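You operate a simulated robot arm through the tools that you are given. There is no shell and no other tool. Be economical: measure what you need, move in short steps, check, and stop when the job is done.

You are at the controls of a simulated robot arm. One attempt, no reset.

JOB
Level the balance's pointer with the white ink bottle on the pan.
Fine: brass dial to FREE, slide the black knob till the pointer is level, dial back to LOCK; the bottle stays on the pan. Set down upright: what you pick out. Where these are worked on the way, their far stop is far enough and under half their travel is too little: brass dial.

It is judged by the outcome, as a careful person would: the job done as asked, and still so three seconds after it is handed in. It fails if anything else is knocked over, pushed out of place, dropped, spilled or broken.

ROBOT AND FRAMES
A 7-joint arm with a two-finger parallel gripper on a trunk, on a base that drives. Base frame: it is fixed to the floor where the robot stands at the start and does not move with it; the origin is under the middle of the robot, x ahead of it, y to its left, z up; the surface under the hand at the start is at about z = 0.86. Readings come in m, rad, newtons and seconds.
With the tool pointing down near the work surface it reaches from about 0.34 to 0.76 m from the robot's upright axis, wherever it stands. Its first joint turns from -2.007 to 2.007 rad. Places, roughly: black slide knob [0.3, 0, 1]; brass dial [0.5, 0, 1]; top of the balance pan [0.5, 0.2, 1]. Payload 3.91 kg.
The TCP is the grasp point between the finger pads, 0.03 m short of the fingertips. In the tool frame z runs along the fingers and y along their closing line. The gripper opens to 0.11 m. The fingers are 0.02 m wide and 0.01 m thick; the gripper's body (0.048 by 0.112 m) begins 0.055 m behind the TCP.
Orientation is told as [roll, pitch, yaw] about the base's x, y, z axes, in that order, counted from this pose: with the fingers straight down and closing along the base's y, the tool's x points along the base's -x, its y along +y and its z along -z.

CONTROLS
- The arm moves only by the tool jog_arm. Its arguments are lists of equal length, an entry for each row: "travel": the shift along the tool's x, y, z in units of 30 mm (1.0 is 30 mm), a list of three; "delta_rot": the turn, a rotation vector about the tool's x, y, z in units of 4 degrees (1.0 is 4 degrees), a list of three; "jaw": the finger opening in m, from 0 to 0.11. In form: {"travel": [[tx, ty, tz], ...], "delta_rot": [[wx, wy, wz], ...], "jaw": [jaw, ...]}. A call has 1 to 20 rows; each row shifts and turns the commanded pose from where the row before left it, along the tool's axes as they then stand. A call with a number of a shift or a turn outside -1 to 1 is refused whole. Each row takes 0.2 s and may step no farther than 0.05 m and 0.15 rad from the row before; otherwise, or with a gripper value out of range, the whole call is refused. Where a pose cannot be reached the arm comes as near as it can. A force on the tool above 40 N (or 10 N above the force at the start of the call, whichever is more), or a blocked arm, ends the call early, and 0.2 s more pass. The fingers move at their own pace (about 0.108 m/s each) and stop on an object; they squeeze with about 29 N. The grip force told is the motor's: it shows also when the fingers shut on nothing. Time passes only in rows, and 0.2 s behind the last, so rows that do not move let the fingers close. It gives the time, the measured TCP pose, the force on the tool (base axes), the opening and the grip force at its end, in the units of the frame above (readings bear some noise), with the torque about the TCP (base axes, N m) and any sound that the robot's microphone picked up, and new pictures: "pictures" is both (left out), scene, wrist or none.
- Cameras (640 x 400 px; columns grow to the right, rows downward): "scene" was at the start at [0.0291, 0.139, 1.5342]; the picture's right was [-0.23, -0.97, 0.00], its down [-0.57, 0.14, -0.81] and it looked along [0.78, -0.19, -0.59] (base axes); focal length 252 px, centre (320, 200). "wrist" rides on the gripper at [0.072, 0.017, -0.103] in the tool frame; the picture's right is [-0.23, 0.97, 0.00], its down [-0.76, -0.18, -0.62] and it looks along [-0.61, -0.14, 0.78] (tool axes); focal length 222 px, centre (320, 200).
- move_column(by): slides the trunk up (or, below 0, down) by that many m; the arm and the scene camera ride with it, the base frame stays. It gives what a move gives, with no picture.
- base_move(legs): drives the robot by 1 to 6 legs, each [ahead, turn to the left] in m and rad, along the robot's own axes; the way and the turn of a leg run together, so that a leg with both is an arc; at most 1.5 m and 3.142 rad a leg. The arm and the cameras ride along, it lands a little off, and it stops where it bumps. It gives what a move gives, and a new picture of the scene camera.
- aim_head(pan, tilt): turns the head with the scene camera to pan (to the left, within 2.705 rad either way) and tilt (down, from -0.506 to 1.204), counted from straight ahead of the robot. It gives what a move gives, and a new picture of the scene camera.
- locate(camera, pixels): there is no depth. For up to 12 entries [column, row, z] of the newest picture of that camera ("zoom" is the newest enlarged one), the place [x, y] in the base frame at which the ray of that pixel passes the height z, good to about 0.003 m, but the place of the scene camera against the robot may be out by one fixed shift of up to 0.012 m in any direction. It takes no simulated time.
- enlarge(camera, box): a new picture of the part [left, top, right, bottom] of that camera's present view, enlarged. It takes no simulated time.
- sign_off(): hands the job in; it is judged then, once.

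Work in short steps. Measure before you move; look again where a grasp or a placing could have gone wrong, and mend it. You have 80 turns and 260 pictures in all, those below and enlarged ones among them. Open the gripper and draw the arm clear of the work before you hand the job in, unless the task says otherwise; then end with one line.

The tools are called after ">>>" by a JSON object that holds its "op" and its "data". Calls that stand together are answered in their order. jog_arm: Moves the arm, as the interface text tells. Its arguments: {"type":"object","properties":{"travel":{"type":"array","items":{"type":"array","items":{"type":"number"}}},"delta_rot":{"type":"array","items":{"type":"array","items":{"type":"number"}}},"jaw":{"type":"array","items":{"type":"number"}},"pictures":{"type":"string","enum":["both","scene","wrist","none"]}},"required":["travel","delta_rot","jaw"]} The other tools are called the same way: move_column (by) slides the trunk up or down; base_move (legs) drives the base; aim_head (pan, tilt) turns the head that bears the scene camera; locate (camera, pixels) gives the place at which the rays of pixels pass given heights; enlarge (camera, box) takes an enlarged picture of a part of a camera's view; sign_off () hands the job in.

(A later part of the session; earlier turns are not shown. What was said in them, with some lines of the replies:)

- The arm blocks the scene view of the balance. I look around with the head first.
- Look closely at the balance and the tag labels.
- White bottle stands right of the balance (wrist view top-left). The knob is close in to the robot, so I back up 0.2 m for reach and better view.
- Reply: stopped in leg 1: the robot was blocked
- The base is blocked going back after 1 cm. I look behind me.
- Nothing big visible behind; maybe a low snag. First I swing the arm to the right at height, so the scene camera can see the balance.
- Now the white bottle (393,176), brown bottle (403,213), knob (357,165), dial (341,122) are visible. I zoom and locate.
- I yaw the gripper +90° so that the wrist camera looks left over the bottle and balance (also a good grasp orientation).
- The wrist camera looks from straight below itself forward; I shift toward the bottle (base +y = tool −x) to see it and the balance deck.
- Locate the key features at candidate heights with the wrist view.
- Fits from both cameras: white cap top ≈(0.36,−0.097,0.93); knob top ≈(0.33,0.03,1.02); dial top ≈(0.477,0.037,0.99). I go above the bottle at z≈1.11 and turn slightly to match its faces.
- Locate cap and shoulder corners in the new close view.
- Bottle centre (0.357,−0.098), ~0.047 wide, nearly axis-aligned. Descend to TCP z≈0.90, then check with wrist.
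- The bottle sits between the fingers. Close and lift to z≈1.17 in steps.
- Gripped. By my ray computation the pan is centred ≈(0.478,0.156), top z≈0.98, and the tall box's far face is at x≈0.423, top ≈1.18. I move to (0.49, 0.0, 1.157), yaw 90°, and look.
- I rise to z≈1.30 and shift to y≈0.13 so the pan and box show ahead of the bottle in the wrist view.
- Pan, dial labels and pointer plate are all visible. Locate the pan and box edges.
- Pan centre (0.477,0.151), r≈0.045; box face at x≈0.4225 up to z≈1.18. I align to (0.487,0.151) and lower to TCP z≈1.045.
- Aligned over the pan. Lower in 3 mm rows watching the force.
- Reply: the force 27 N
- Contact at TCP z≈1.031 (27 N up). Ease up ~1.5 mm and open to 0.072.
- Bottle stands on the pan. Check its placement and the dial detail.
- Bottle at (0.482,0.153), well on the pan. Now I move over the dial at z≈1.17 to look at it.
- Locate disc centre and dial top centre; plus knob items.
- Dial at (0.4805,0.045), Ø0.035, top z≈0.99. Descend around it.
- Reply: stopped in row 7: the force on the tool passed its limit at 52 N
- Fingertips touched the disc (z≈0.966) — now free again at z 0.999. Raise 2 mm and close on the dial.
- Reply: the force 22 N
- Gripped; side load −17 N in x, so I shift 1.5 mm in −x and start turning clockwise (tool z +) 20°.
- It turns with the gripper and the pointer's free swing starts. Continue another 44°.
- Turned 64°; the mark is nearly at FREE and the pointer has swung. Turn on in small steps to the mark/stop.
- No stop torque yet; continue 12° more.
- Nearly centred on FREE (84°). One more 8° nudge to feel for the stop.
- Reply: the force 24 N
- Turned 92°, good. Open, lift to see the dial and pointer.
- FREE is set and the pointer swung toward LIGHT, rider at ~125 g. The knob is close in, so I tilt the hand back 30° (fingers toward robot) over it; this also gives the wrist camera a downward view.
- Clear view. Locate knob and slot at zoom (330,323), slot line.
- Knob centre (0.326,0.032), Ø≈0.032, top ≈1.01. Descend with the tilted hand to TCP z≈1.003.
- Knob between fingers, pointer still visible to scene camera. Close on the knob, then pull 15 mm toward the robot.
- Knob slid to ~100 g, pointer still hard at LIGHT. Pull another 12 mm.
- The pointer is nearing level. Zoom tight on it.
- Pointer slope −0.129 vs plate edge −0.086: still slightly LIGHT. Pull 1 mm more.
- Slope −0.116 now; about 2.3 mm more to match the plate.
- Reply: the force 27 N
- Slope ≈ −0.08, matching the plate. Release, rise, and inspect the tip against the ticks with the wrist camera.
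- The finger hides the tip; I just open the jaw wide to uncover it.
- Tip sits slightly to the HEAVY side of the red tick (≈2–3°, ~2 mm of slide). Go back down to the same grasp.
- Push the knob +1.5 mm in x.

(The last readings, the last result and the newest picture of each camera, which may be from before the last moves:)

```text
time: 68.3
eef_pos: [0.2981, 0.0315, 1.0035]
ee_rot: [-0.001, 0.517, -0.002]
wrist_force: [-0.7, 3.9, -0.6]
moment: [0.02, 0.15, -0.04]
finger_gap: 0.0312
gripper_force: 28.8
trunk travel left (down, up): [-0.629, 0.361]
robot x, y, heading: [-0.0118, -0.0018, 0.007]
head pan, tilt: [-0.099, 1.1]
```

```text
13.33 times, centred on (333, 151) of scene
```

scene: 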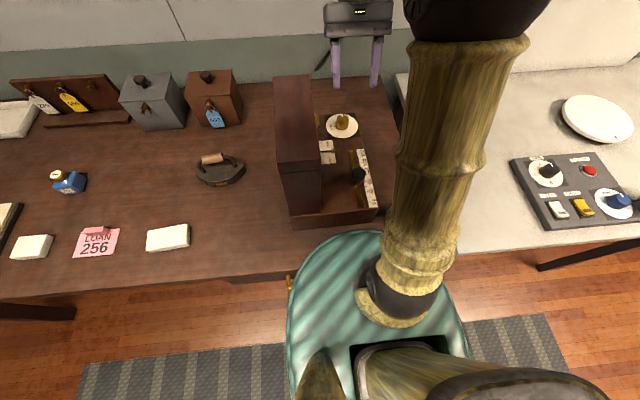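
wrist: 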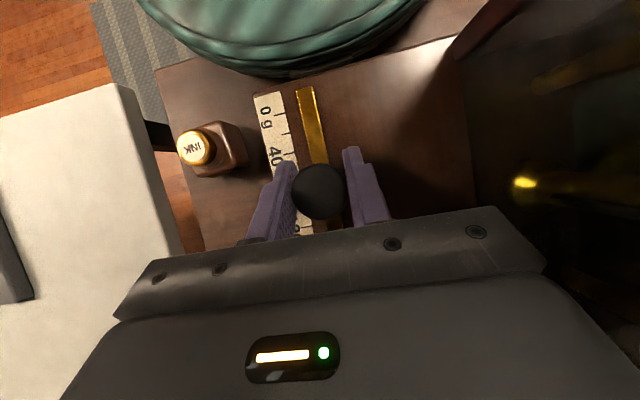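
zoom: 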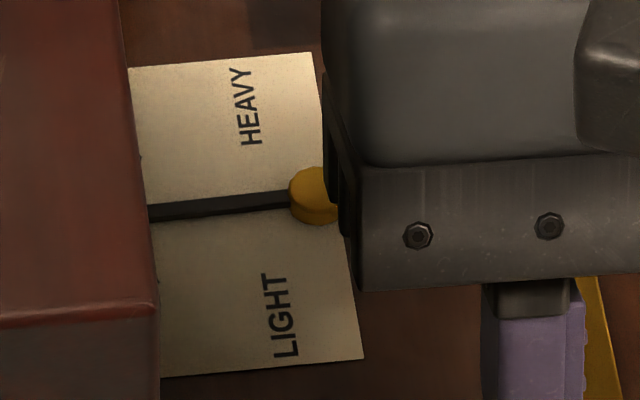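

Pointer moved the right way (left end row 208→213). Release and inspect again from the same viewing pose.

>>> {"op": "jog_arm", "data": {"travel": [[0, 0, 0], [0, 0, 0], [0.49, 0, -0.86], [0.49, 0, -0.86], [0.49, 0, -0.86], [0.49, 0, -0.86], [0.49, 0, -0.86], [0.49, 0, -0.86], [-0.85, 0.1, -0.49], [-0.85, 0.1, -0.49], [-0.85, 0.1, -0.49], [-0.85, 0.1, -0.49], [0, 0, 0]], "delta_rot": [[0, 0, 0], [0, 0, 0], [0, 0, 0], [0, 0, 0], [0, 0, 0], [0, 0, 0], [0, 0, 0], [0, 0, 0], [0, 0, 0], [0, 0, 0], [0, 0, 0], [0, 0, 0], [0, 0, 0]], "jaw": [0.06, 0.06, 0.06, 0.06, 0.06, 0.06, 0.06, 0.06, 0.11, 0.11, 0.11, 0.11, 0.11], "pictures": "wrist"}}

>>> {"op": "enlarge", "data": {"camera": "wrist", "box": [340, 115, 404, 165]}}

>>> {"op": "enlarge", "data": {"camera": "scene", "box": [320, 136, 346, 166]}}

```text
time: 71.1
eef_pos: [0.4156, 0.0419, 1.1838]
ee_rot: [-0.001, 0.517, 0.0]
wrist_force: [-0.1, 0.1, 0.0]
moment: [0.02, 0.0, 0.02]
finger_gap: 0.1099
gripper_force: 0.1
trunk travel left (down, up): [-0.629, 0.361]
robot x, y, heading: [-0.0144, -0.001, 0.007]
head pan, tilt: [-0.099, 1.1]
```

wrist: 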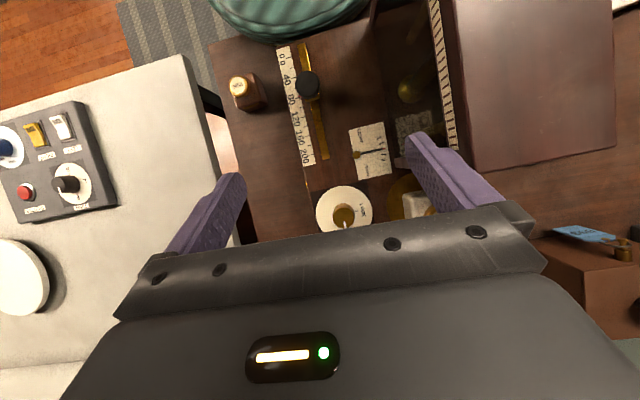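

```text
8.00 times, centred on (372, 140) of wrist
```

zoom: 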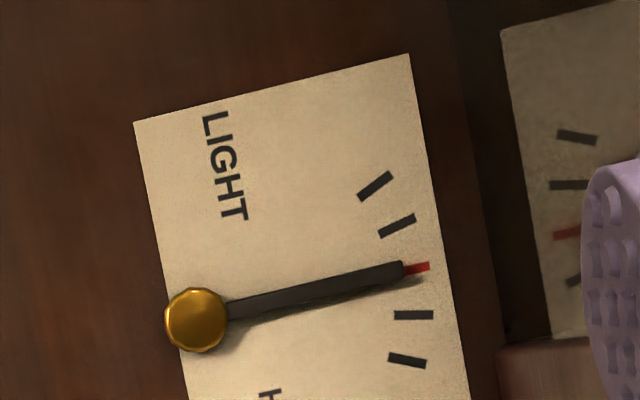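

```text
13.33 times, centred on (333, 151) of scene
```

zoom: 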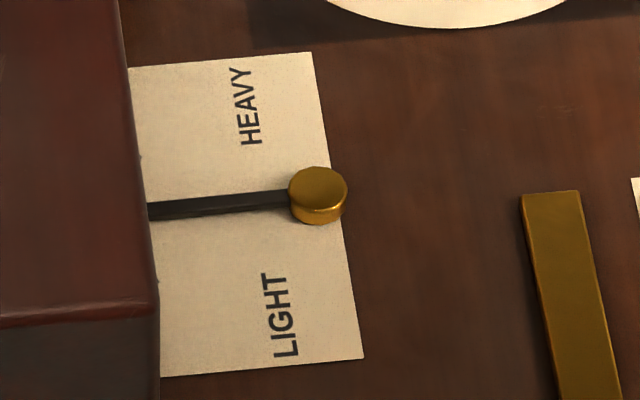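

Pointer now lies along the red tick (slope −0.234 vs plate −0.24): level. Next untilt and move over the dial.

>>> {"op": "jog_arm", "data": {"travel": [[0, 0, 0], [0, 0, 0], [0, 0, 0], [0, 0, 0], [0, 0, 0], [0, 0, 0], [0, 0, 0], [0, 0, 0], [-0.72, 0.02, 0], [-0.72, 0.02, 0], [-0.72, 0.02, 0], [0, 0, 0]], "delta_rot": [[0, -0.926, 0], [0, -0.926, 0], [0, -0.926, 0], [0, -0.926, 0], [0, -0.926, 0], [0, -0.926, 0], [0, -0.926, 0], [0, -0.926, 0], [0, 0, 0], [0, 0, 0], [0, 0, 0], [0, 0, 0]], "jaw": [0.06, 0.06, 0.06, 0.06, 0.06, 0.06, 0.06, 0.06, 0.06, 0.06, 0.06, 0.06], "pictures": "wrist"}}

>>> {"op": "enlarge", "data": {"camera": "wrist", "box": [240, 0, 480, 150]}}

```text
time: 73.7
eef_pos: [0.48, 0.0443, 1.1817]
ee_rot: [0.0, 0.001, 0.0]
wrist_force: [0.4, 0.0, -0.3]
moment: [-0.01, 0.01, -0.01]
finger_gap: 0.0601
gripper_force: 0.0
trunk travel left (down, up): [-0.629, 0.361]
robot x, y, heading: [-0.0101, 0.0001, 0.011]
head pan, tilt: [-0.099, 1.1]
```

wrist: 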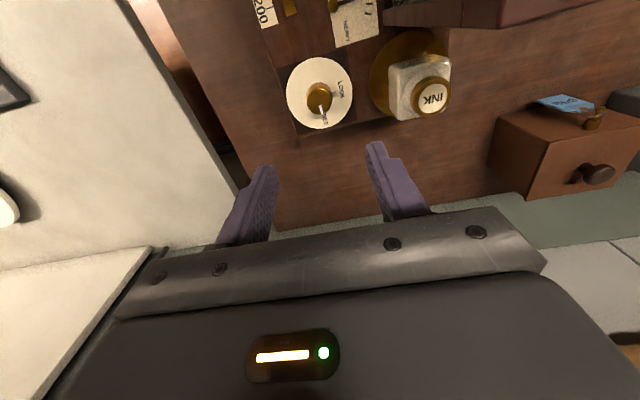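

```text
2.67 times, centred on (360, 75) of wrist
```

zoom: 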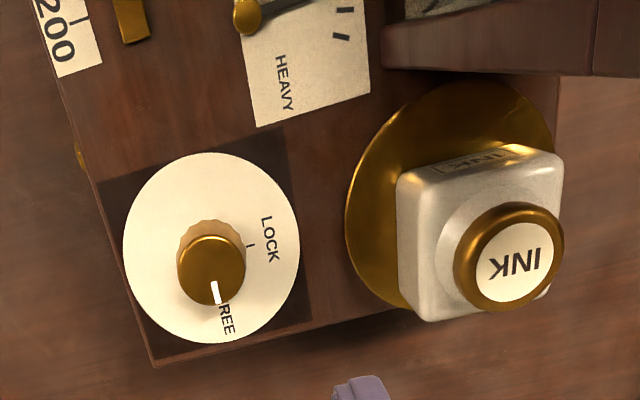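

Dial mark at FREE. Descend to z≈1.001 and close.

>>> {"op": "jog_arm", "data": {"travel": [[0, 0, 0.95], [0, 0, 0.95], [0, 0, 0.95], [0, 0, 0.95], [0, 0, 0.95], [0, 0, 0.95], [0, 0, 0.3], [0, 0, 0], [0, 0, 0], [0, 0, 0], [0, 0, 0]], "delta_rot": [[0, 0, 0], [0, 0, 0], [0, 0, 0], [0, 0, 0], [0, 0, 0], [0, 0, 0], [0, 0, 0], [0, 0, 0], [0, 0, 0], [0, 0, 0], [0, 0, 0]], "jaw": [0.06, 0.06, 0.06, 0.06, 0.06, 0.06, 0.06, 0.06, 0.02, 0.02, 0.02], "pictures": "wrist"}}

```text
time: 76.1
eef_pos: [0.4801, 0.0447, 1.003]
ee_rot: [-0.002, -0.001, 0.0]
wrist_force: [7.4, -7.8, -0.5]
moment: [-0.15, 0.28, 0.03]
finger_gap: 0.033
gripper_force: 29.2
trunk travel left (down, up): [-0.629, 0.361]
robot x, y, heading: [-0.0158, -0.0014, 0.014]
head pan, tilt: [-0.099, 1.1]
```

wrist: 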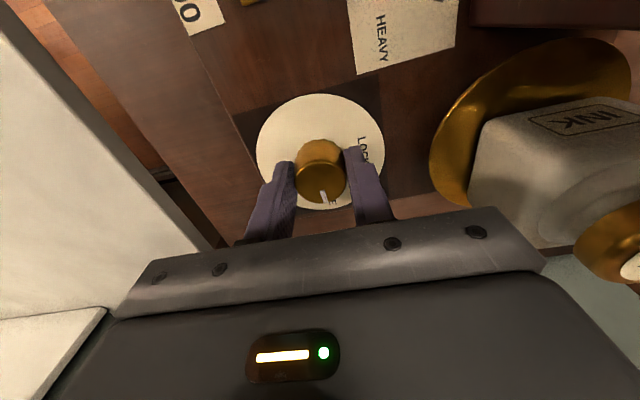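

Gripped. Turn counter‑clockwise (tool z −) 80°, then the rest.

>>> {"op": "jog_arm", "data": {"travel": [[0, 0, 0], [0, 0, 0], [0, 0, 0], [0, 0, 0], [0, 0, 0], [0, 0, 0], [0, 0, 0], [0, 0, 0], [0, 0, 0], [0, 0, 0], [0, 0, 0], [0, 0, 0], [0, 0, 0], [0, 0, 0], [0, 0, 0], [0, 0, 0], [0, 0, 0], [0, 0, 0], [0, 0, 0], [0, 0, 0]], "delta_rot": [[0, 0, -1], [0, 0, -1], [0, 0, -1], [0, 0, -1], [0, 0, -1], [0, 0, -1], [0, 0, -1], [0, 0, -1], [0, 0, -1], [0, 0, -1], [0, 0, -1], [0, 0, -1], [0, 0, -1], [0, 0, -1], [0, 0, -1], [0, 0, -1], [0, 0, -1], [0, 0, -1], [0, 0, -1], [0, 0, -1]], "jaw": [0.02, 0.02, 0.02, 0.02, 0.02, 0.02, 0.02, 0.02, 0.02, 0.02, 0.02, 0.02, 0.02, 0.02, 0.02, 0.02, 0.02, 0.02, 0.02, 0.02], "pictures": "wrist"}}

```text
time: 80.3
eef_pos: [0.4803, 0.0434, 1.0028]
ee_rot: [0.0, 0.0, 1.397]
wrist_force: [10.8, -6.1, 0.0]
moment: [-0.22, -0.29, -0.01]
finger_gap: 0.0331
gripper_force: 29.1
trunk travel left (down, up): [-0.629, 0.361]
robot x, y, heading: [-0.0145, 0.0039, 0.011]
head pan, tilt: [-0.099, 1.1]
```

wrist: 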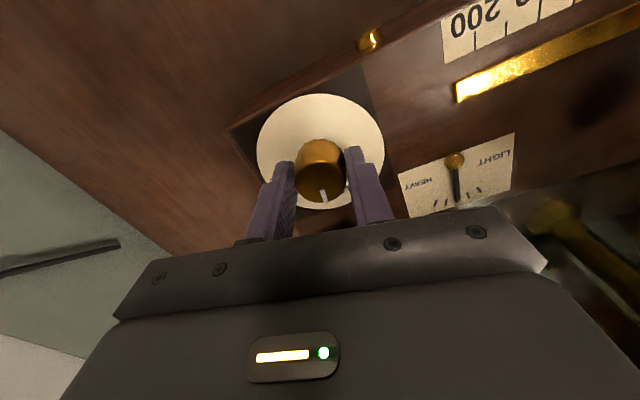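

Turn the last 12–13° to LOCK and check.

>>> {"op": "jog_arm", "data": {"travel": [[0, 0, 0], [0, 0, 0], [0, 0, 0], [0, 0, 0], [0, 0, 0]], "delta_rot": [[0, 0, -1], [0, 0, -1], [0, 0, -1], [0, 0, -0.3], [0, 0, 0]], "jaw": [0.02, 0.02, 0.02, 0.02, 0.02], "pictures": "wrist"}}

>>> {"op": "enlarge", "data": {"camera": "wrist", "box": [220, 70, 420, 220]}}

```text
time: 81.5
eef_pos: [0.4804, 0.0445, 1.0036]
ee_rot: [0.0, -0.001, 1.628]
wrist_force: [15.4, -4.7, -1.8]
moment: [0.2, -0.4, -0.17]
finger_gap: 0.0331
gripper_force: 28.6
trunk travel left (down, up): [-0.629, 0.361]
robot x, y, heading: [-0.0106, 0.0013, 0.012]
head pan, tilt: [-0.099, 1.1]
```

wrist: 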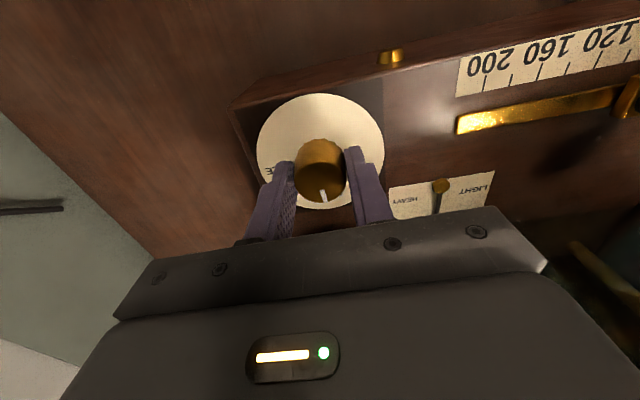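

```text
2.67 times, centred on (320, 145) of wrist
```

zoom: 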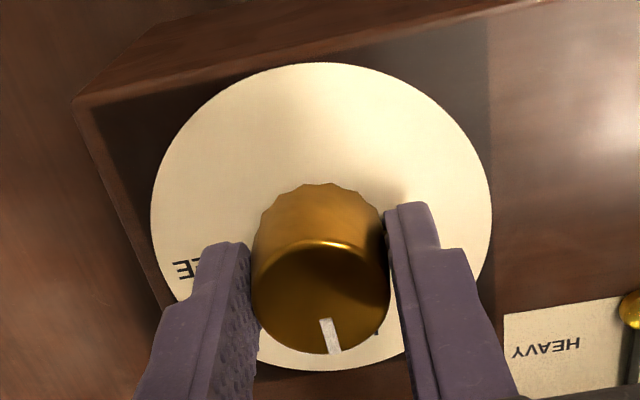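

Mz −0.17: at the LOCK stop. Release, rise, and view the result.

>>> {"op": "jog_arm", "data": {"travel": [[0, 0, 0], [0, 0, 0], [0, 0, -0.5], [0, 0, -1], [0, 0, -1], [0, 0, -1], [0, 0, -1], [0, 0, -1], [0, 0, -1], [0, 0, -1]], "delta_rot": [[0, 0, 0], [0, 0, 0], [0, 0, 0], [0, 0, 0], [0, 0, 0], [0, 0, 0], [0, 0, 0], [0, 0, 0], [0, 0, 0], [0, 0, 0]], "jaw": [0.06, 0.06, 0.06, 0.06, 0.06, 0.06, 0.06, 0.06, 0.06, 0.06]}}

>>> {"op": "enlarge", "data": {"camera": "wrist", "box": [260, 40, 420, 140]}}

>>> {"op": "enlarge", "data": {"camera": "scene", "box": [300, 100, 400, 230]}}

```text
time: 83.7
eef_pos: [0.4802, 0.0462, 1.229]
ee_rot: [-0.001, 0.002, 1.626]
wrist_force: [0.0, -0.1, 0.1]
moment: [-0.01, 0.0, -0.01]
finger_gap: 0.0603
gripper_force: 0.0
trunk travel left (down, up): [-0.629, 0.361]
robot x, y, heading: [-0.0148, -0.0016, 0.015]
head pan, tilt: [-0.099, 1.1]
```

scene: 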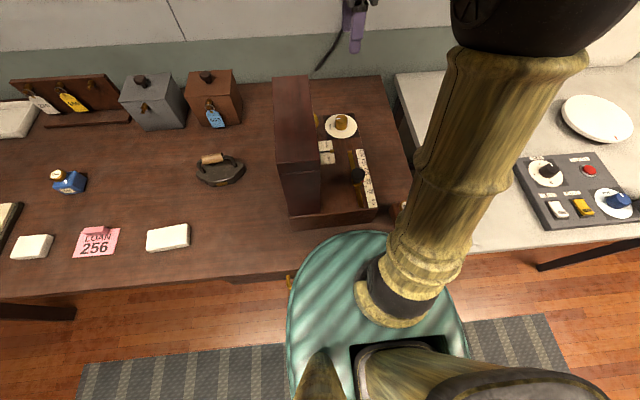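
wrist: 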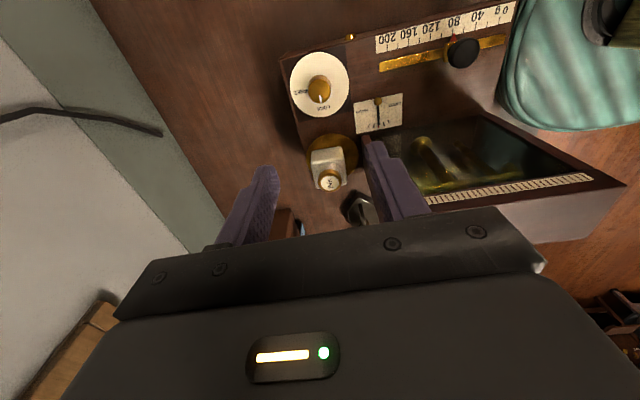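

```text
4.00 times, centred on (340, 90) of wrist
```

zoom: 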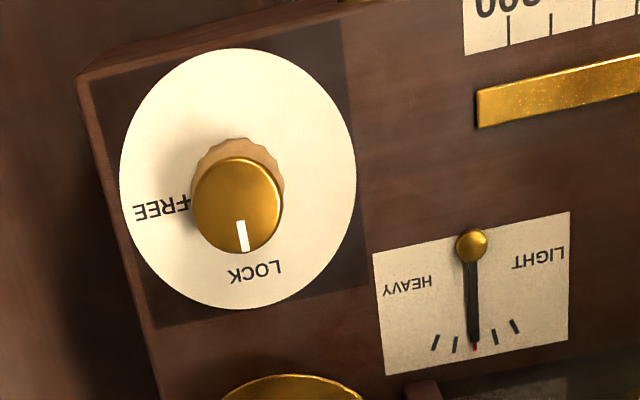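

```text
3.08 times, centred on (350, 165) of scene
```

zoom: 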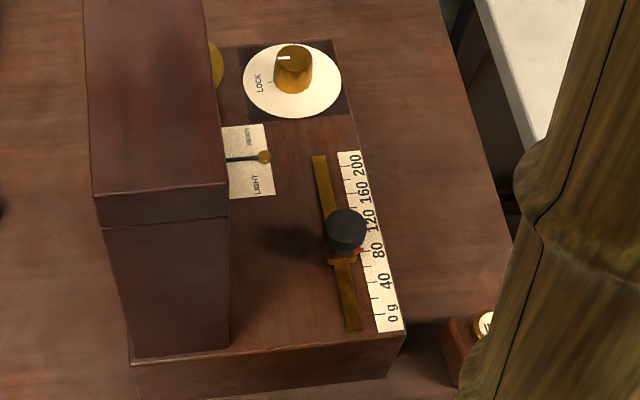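

Dial at LOCK, pointer on the red tick, bottle upright on the pan. Draw the arm clear to the right and up.

>>> {"op": "jog_arm", "data": {"travel": [[0, 0, -1], [0, 0, -1], [0, 0, -1], [1, 0, 0], [1, 0, 0], [1, 0, 0], [1, 0, 0], [1, 0, 0], [1, 0, 0], [1, 0, 0], [1, 0, 0]], "delta_rot": [[0, 0, 0], [0, 0, 0], [0, 0, 0], [0, 0, 0], [0, 0, 0], [0, 0, 0], [0, 0, 0], [0, 0, 0], [0, 0, 0], [0, 0, 0], [0, 0, 0]], "jaw": [0.11, 0.11, 0.11, 0.11, 0.11, 0.11, 0.11, 0.11, 0.11, 0.11, 0.11]}}

>>> {"op": "enlarge", "data": {"camera": "wrist", "box": [240, 60, 480, 210]}}

```text
time: 86.1
eef_pos: [0.4936, -0.195, 1.3174]
ee_rot: [0.0, 0.001, 1.627]
wrist_force: [-0.4, -0.1, -0.8]
moment: [0.0, 0.0, 0.02]
finger_gap: 0.11
gripper_force: 0.1
trunk travel left (down, up): [-0.629, 0.361]
robot x, y, heading: [-0.0139, 0.0033, 0.008]
head pan, tilt: [-0.099, 1.1]
```

scene: 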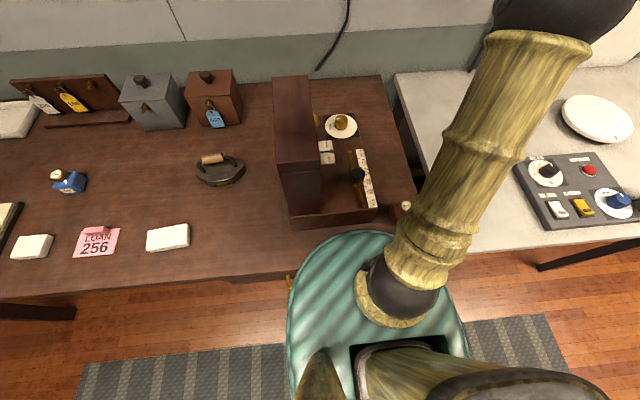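
wrist: 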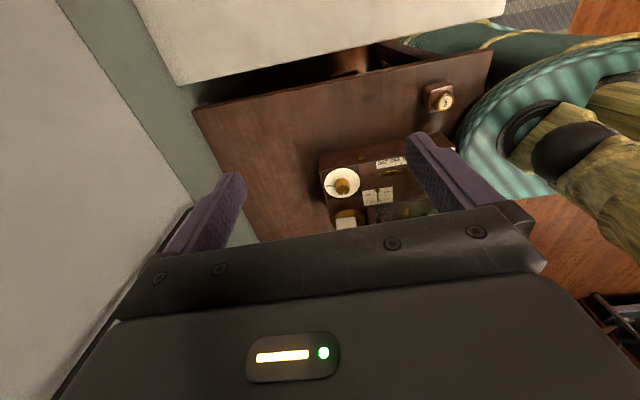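

```text
2.67 times, centred on (360, 135) of wrist
```

zoom: 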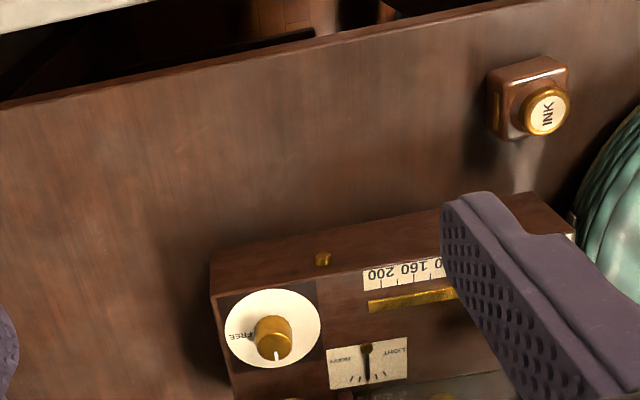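

Everything is in place and the arm is clear; I hand the job in.

>>> {"op": "sign_off", "data": {}}

```text
The job is handed in.
```

The white ink bottle is upright on the pan, the pointer is level on the red tick, the dial is back at LOCK, and the arm is clear with the gripper open.
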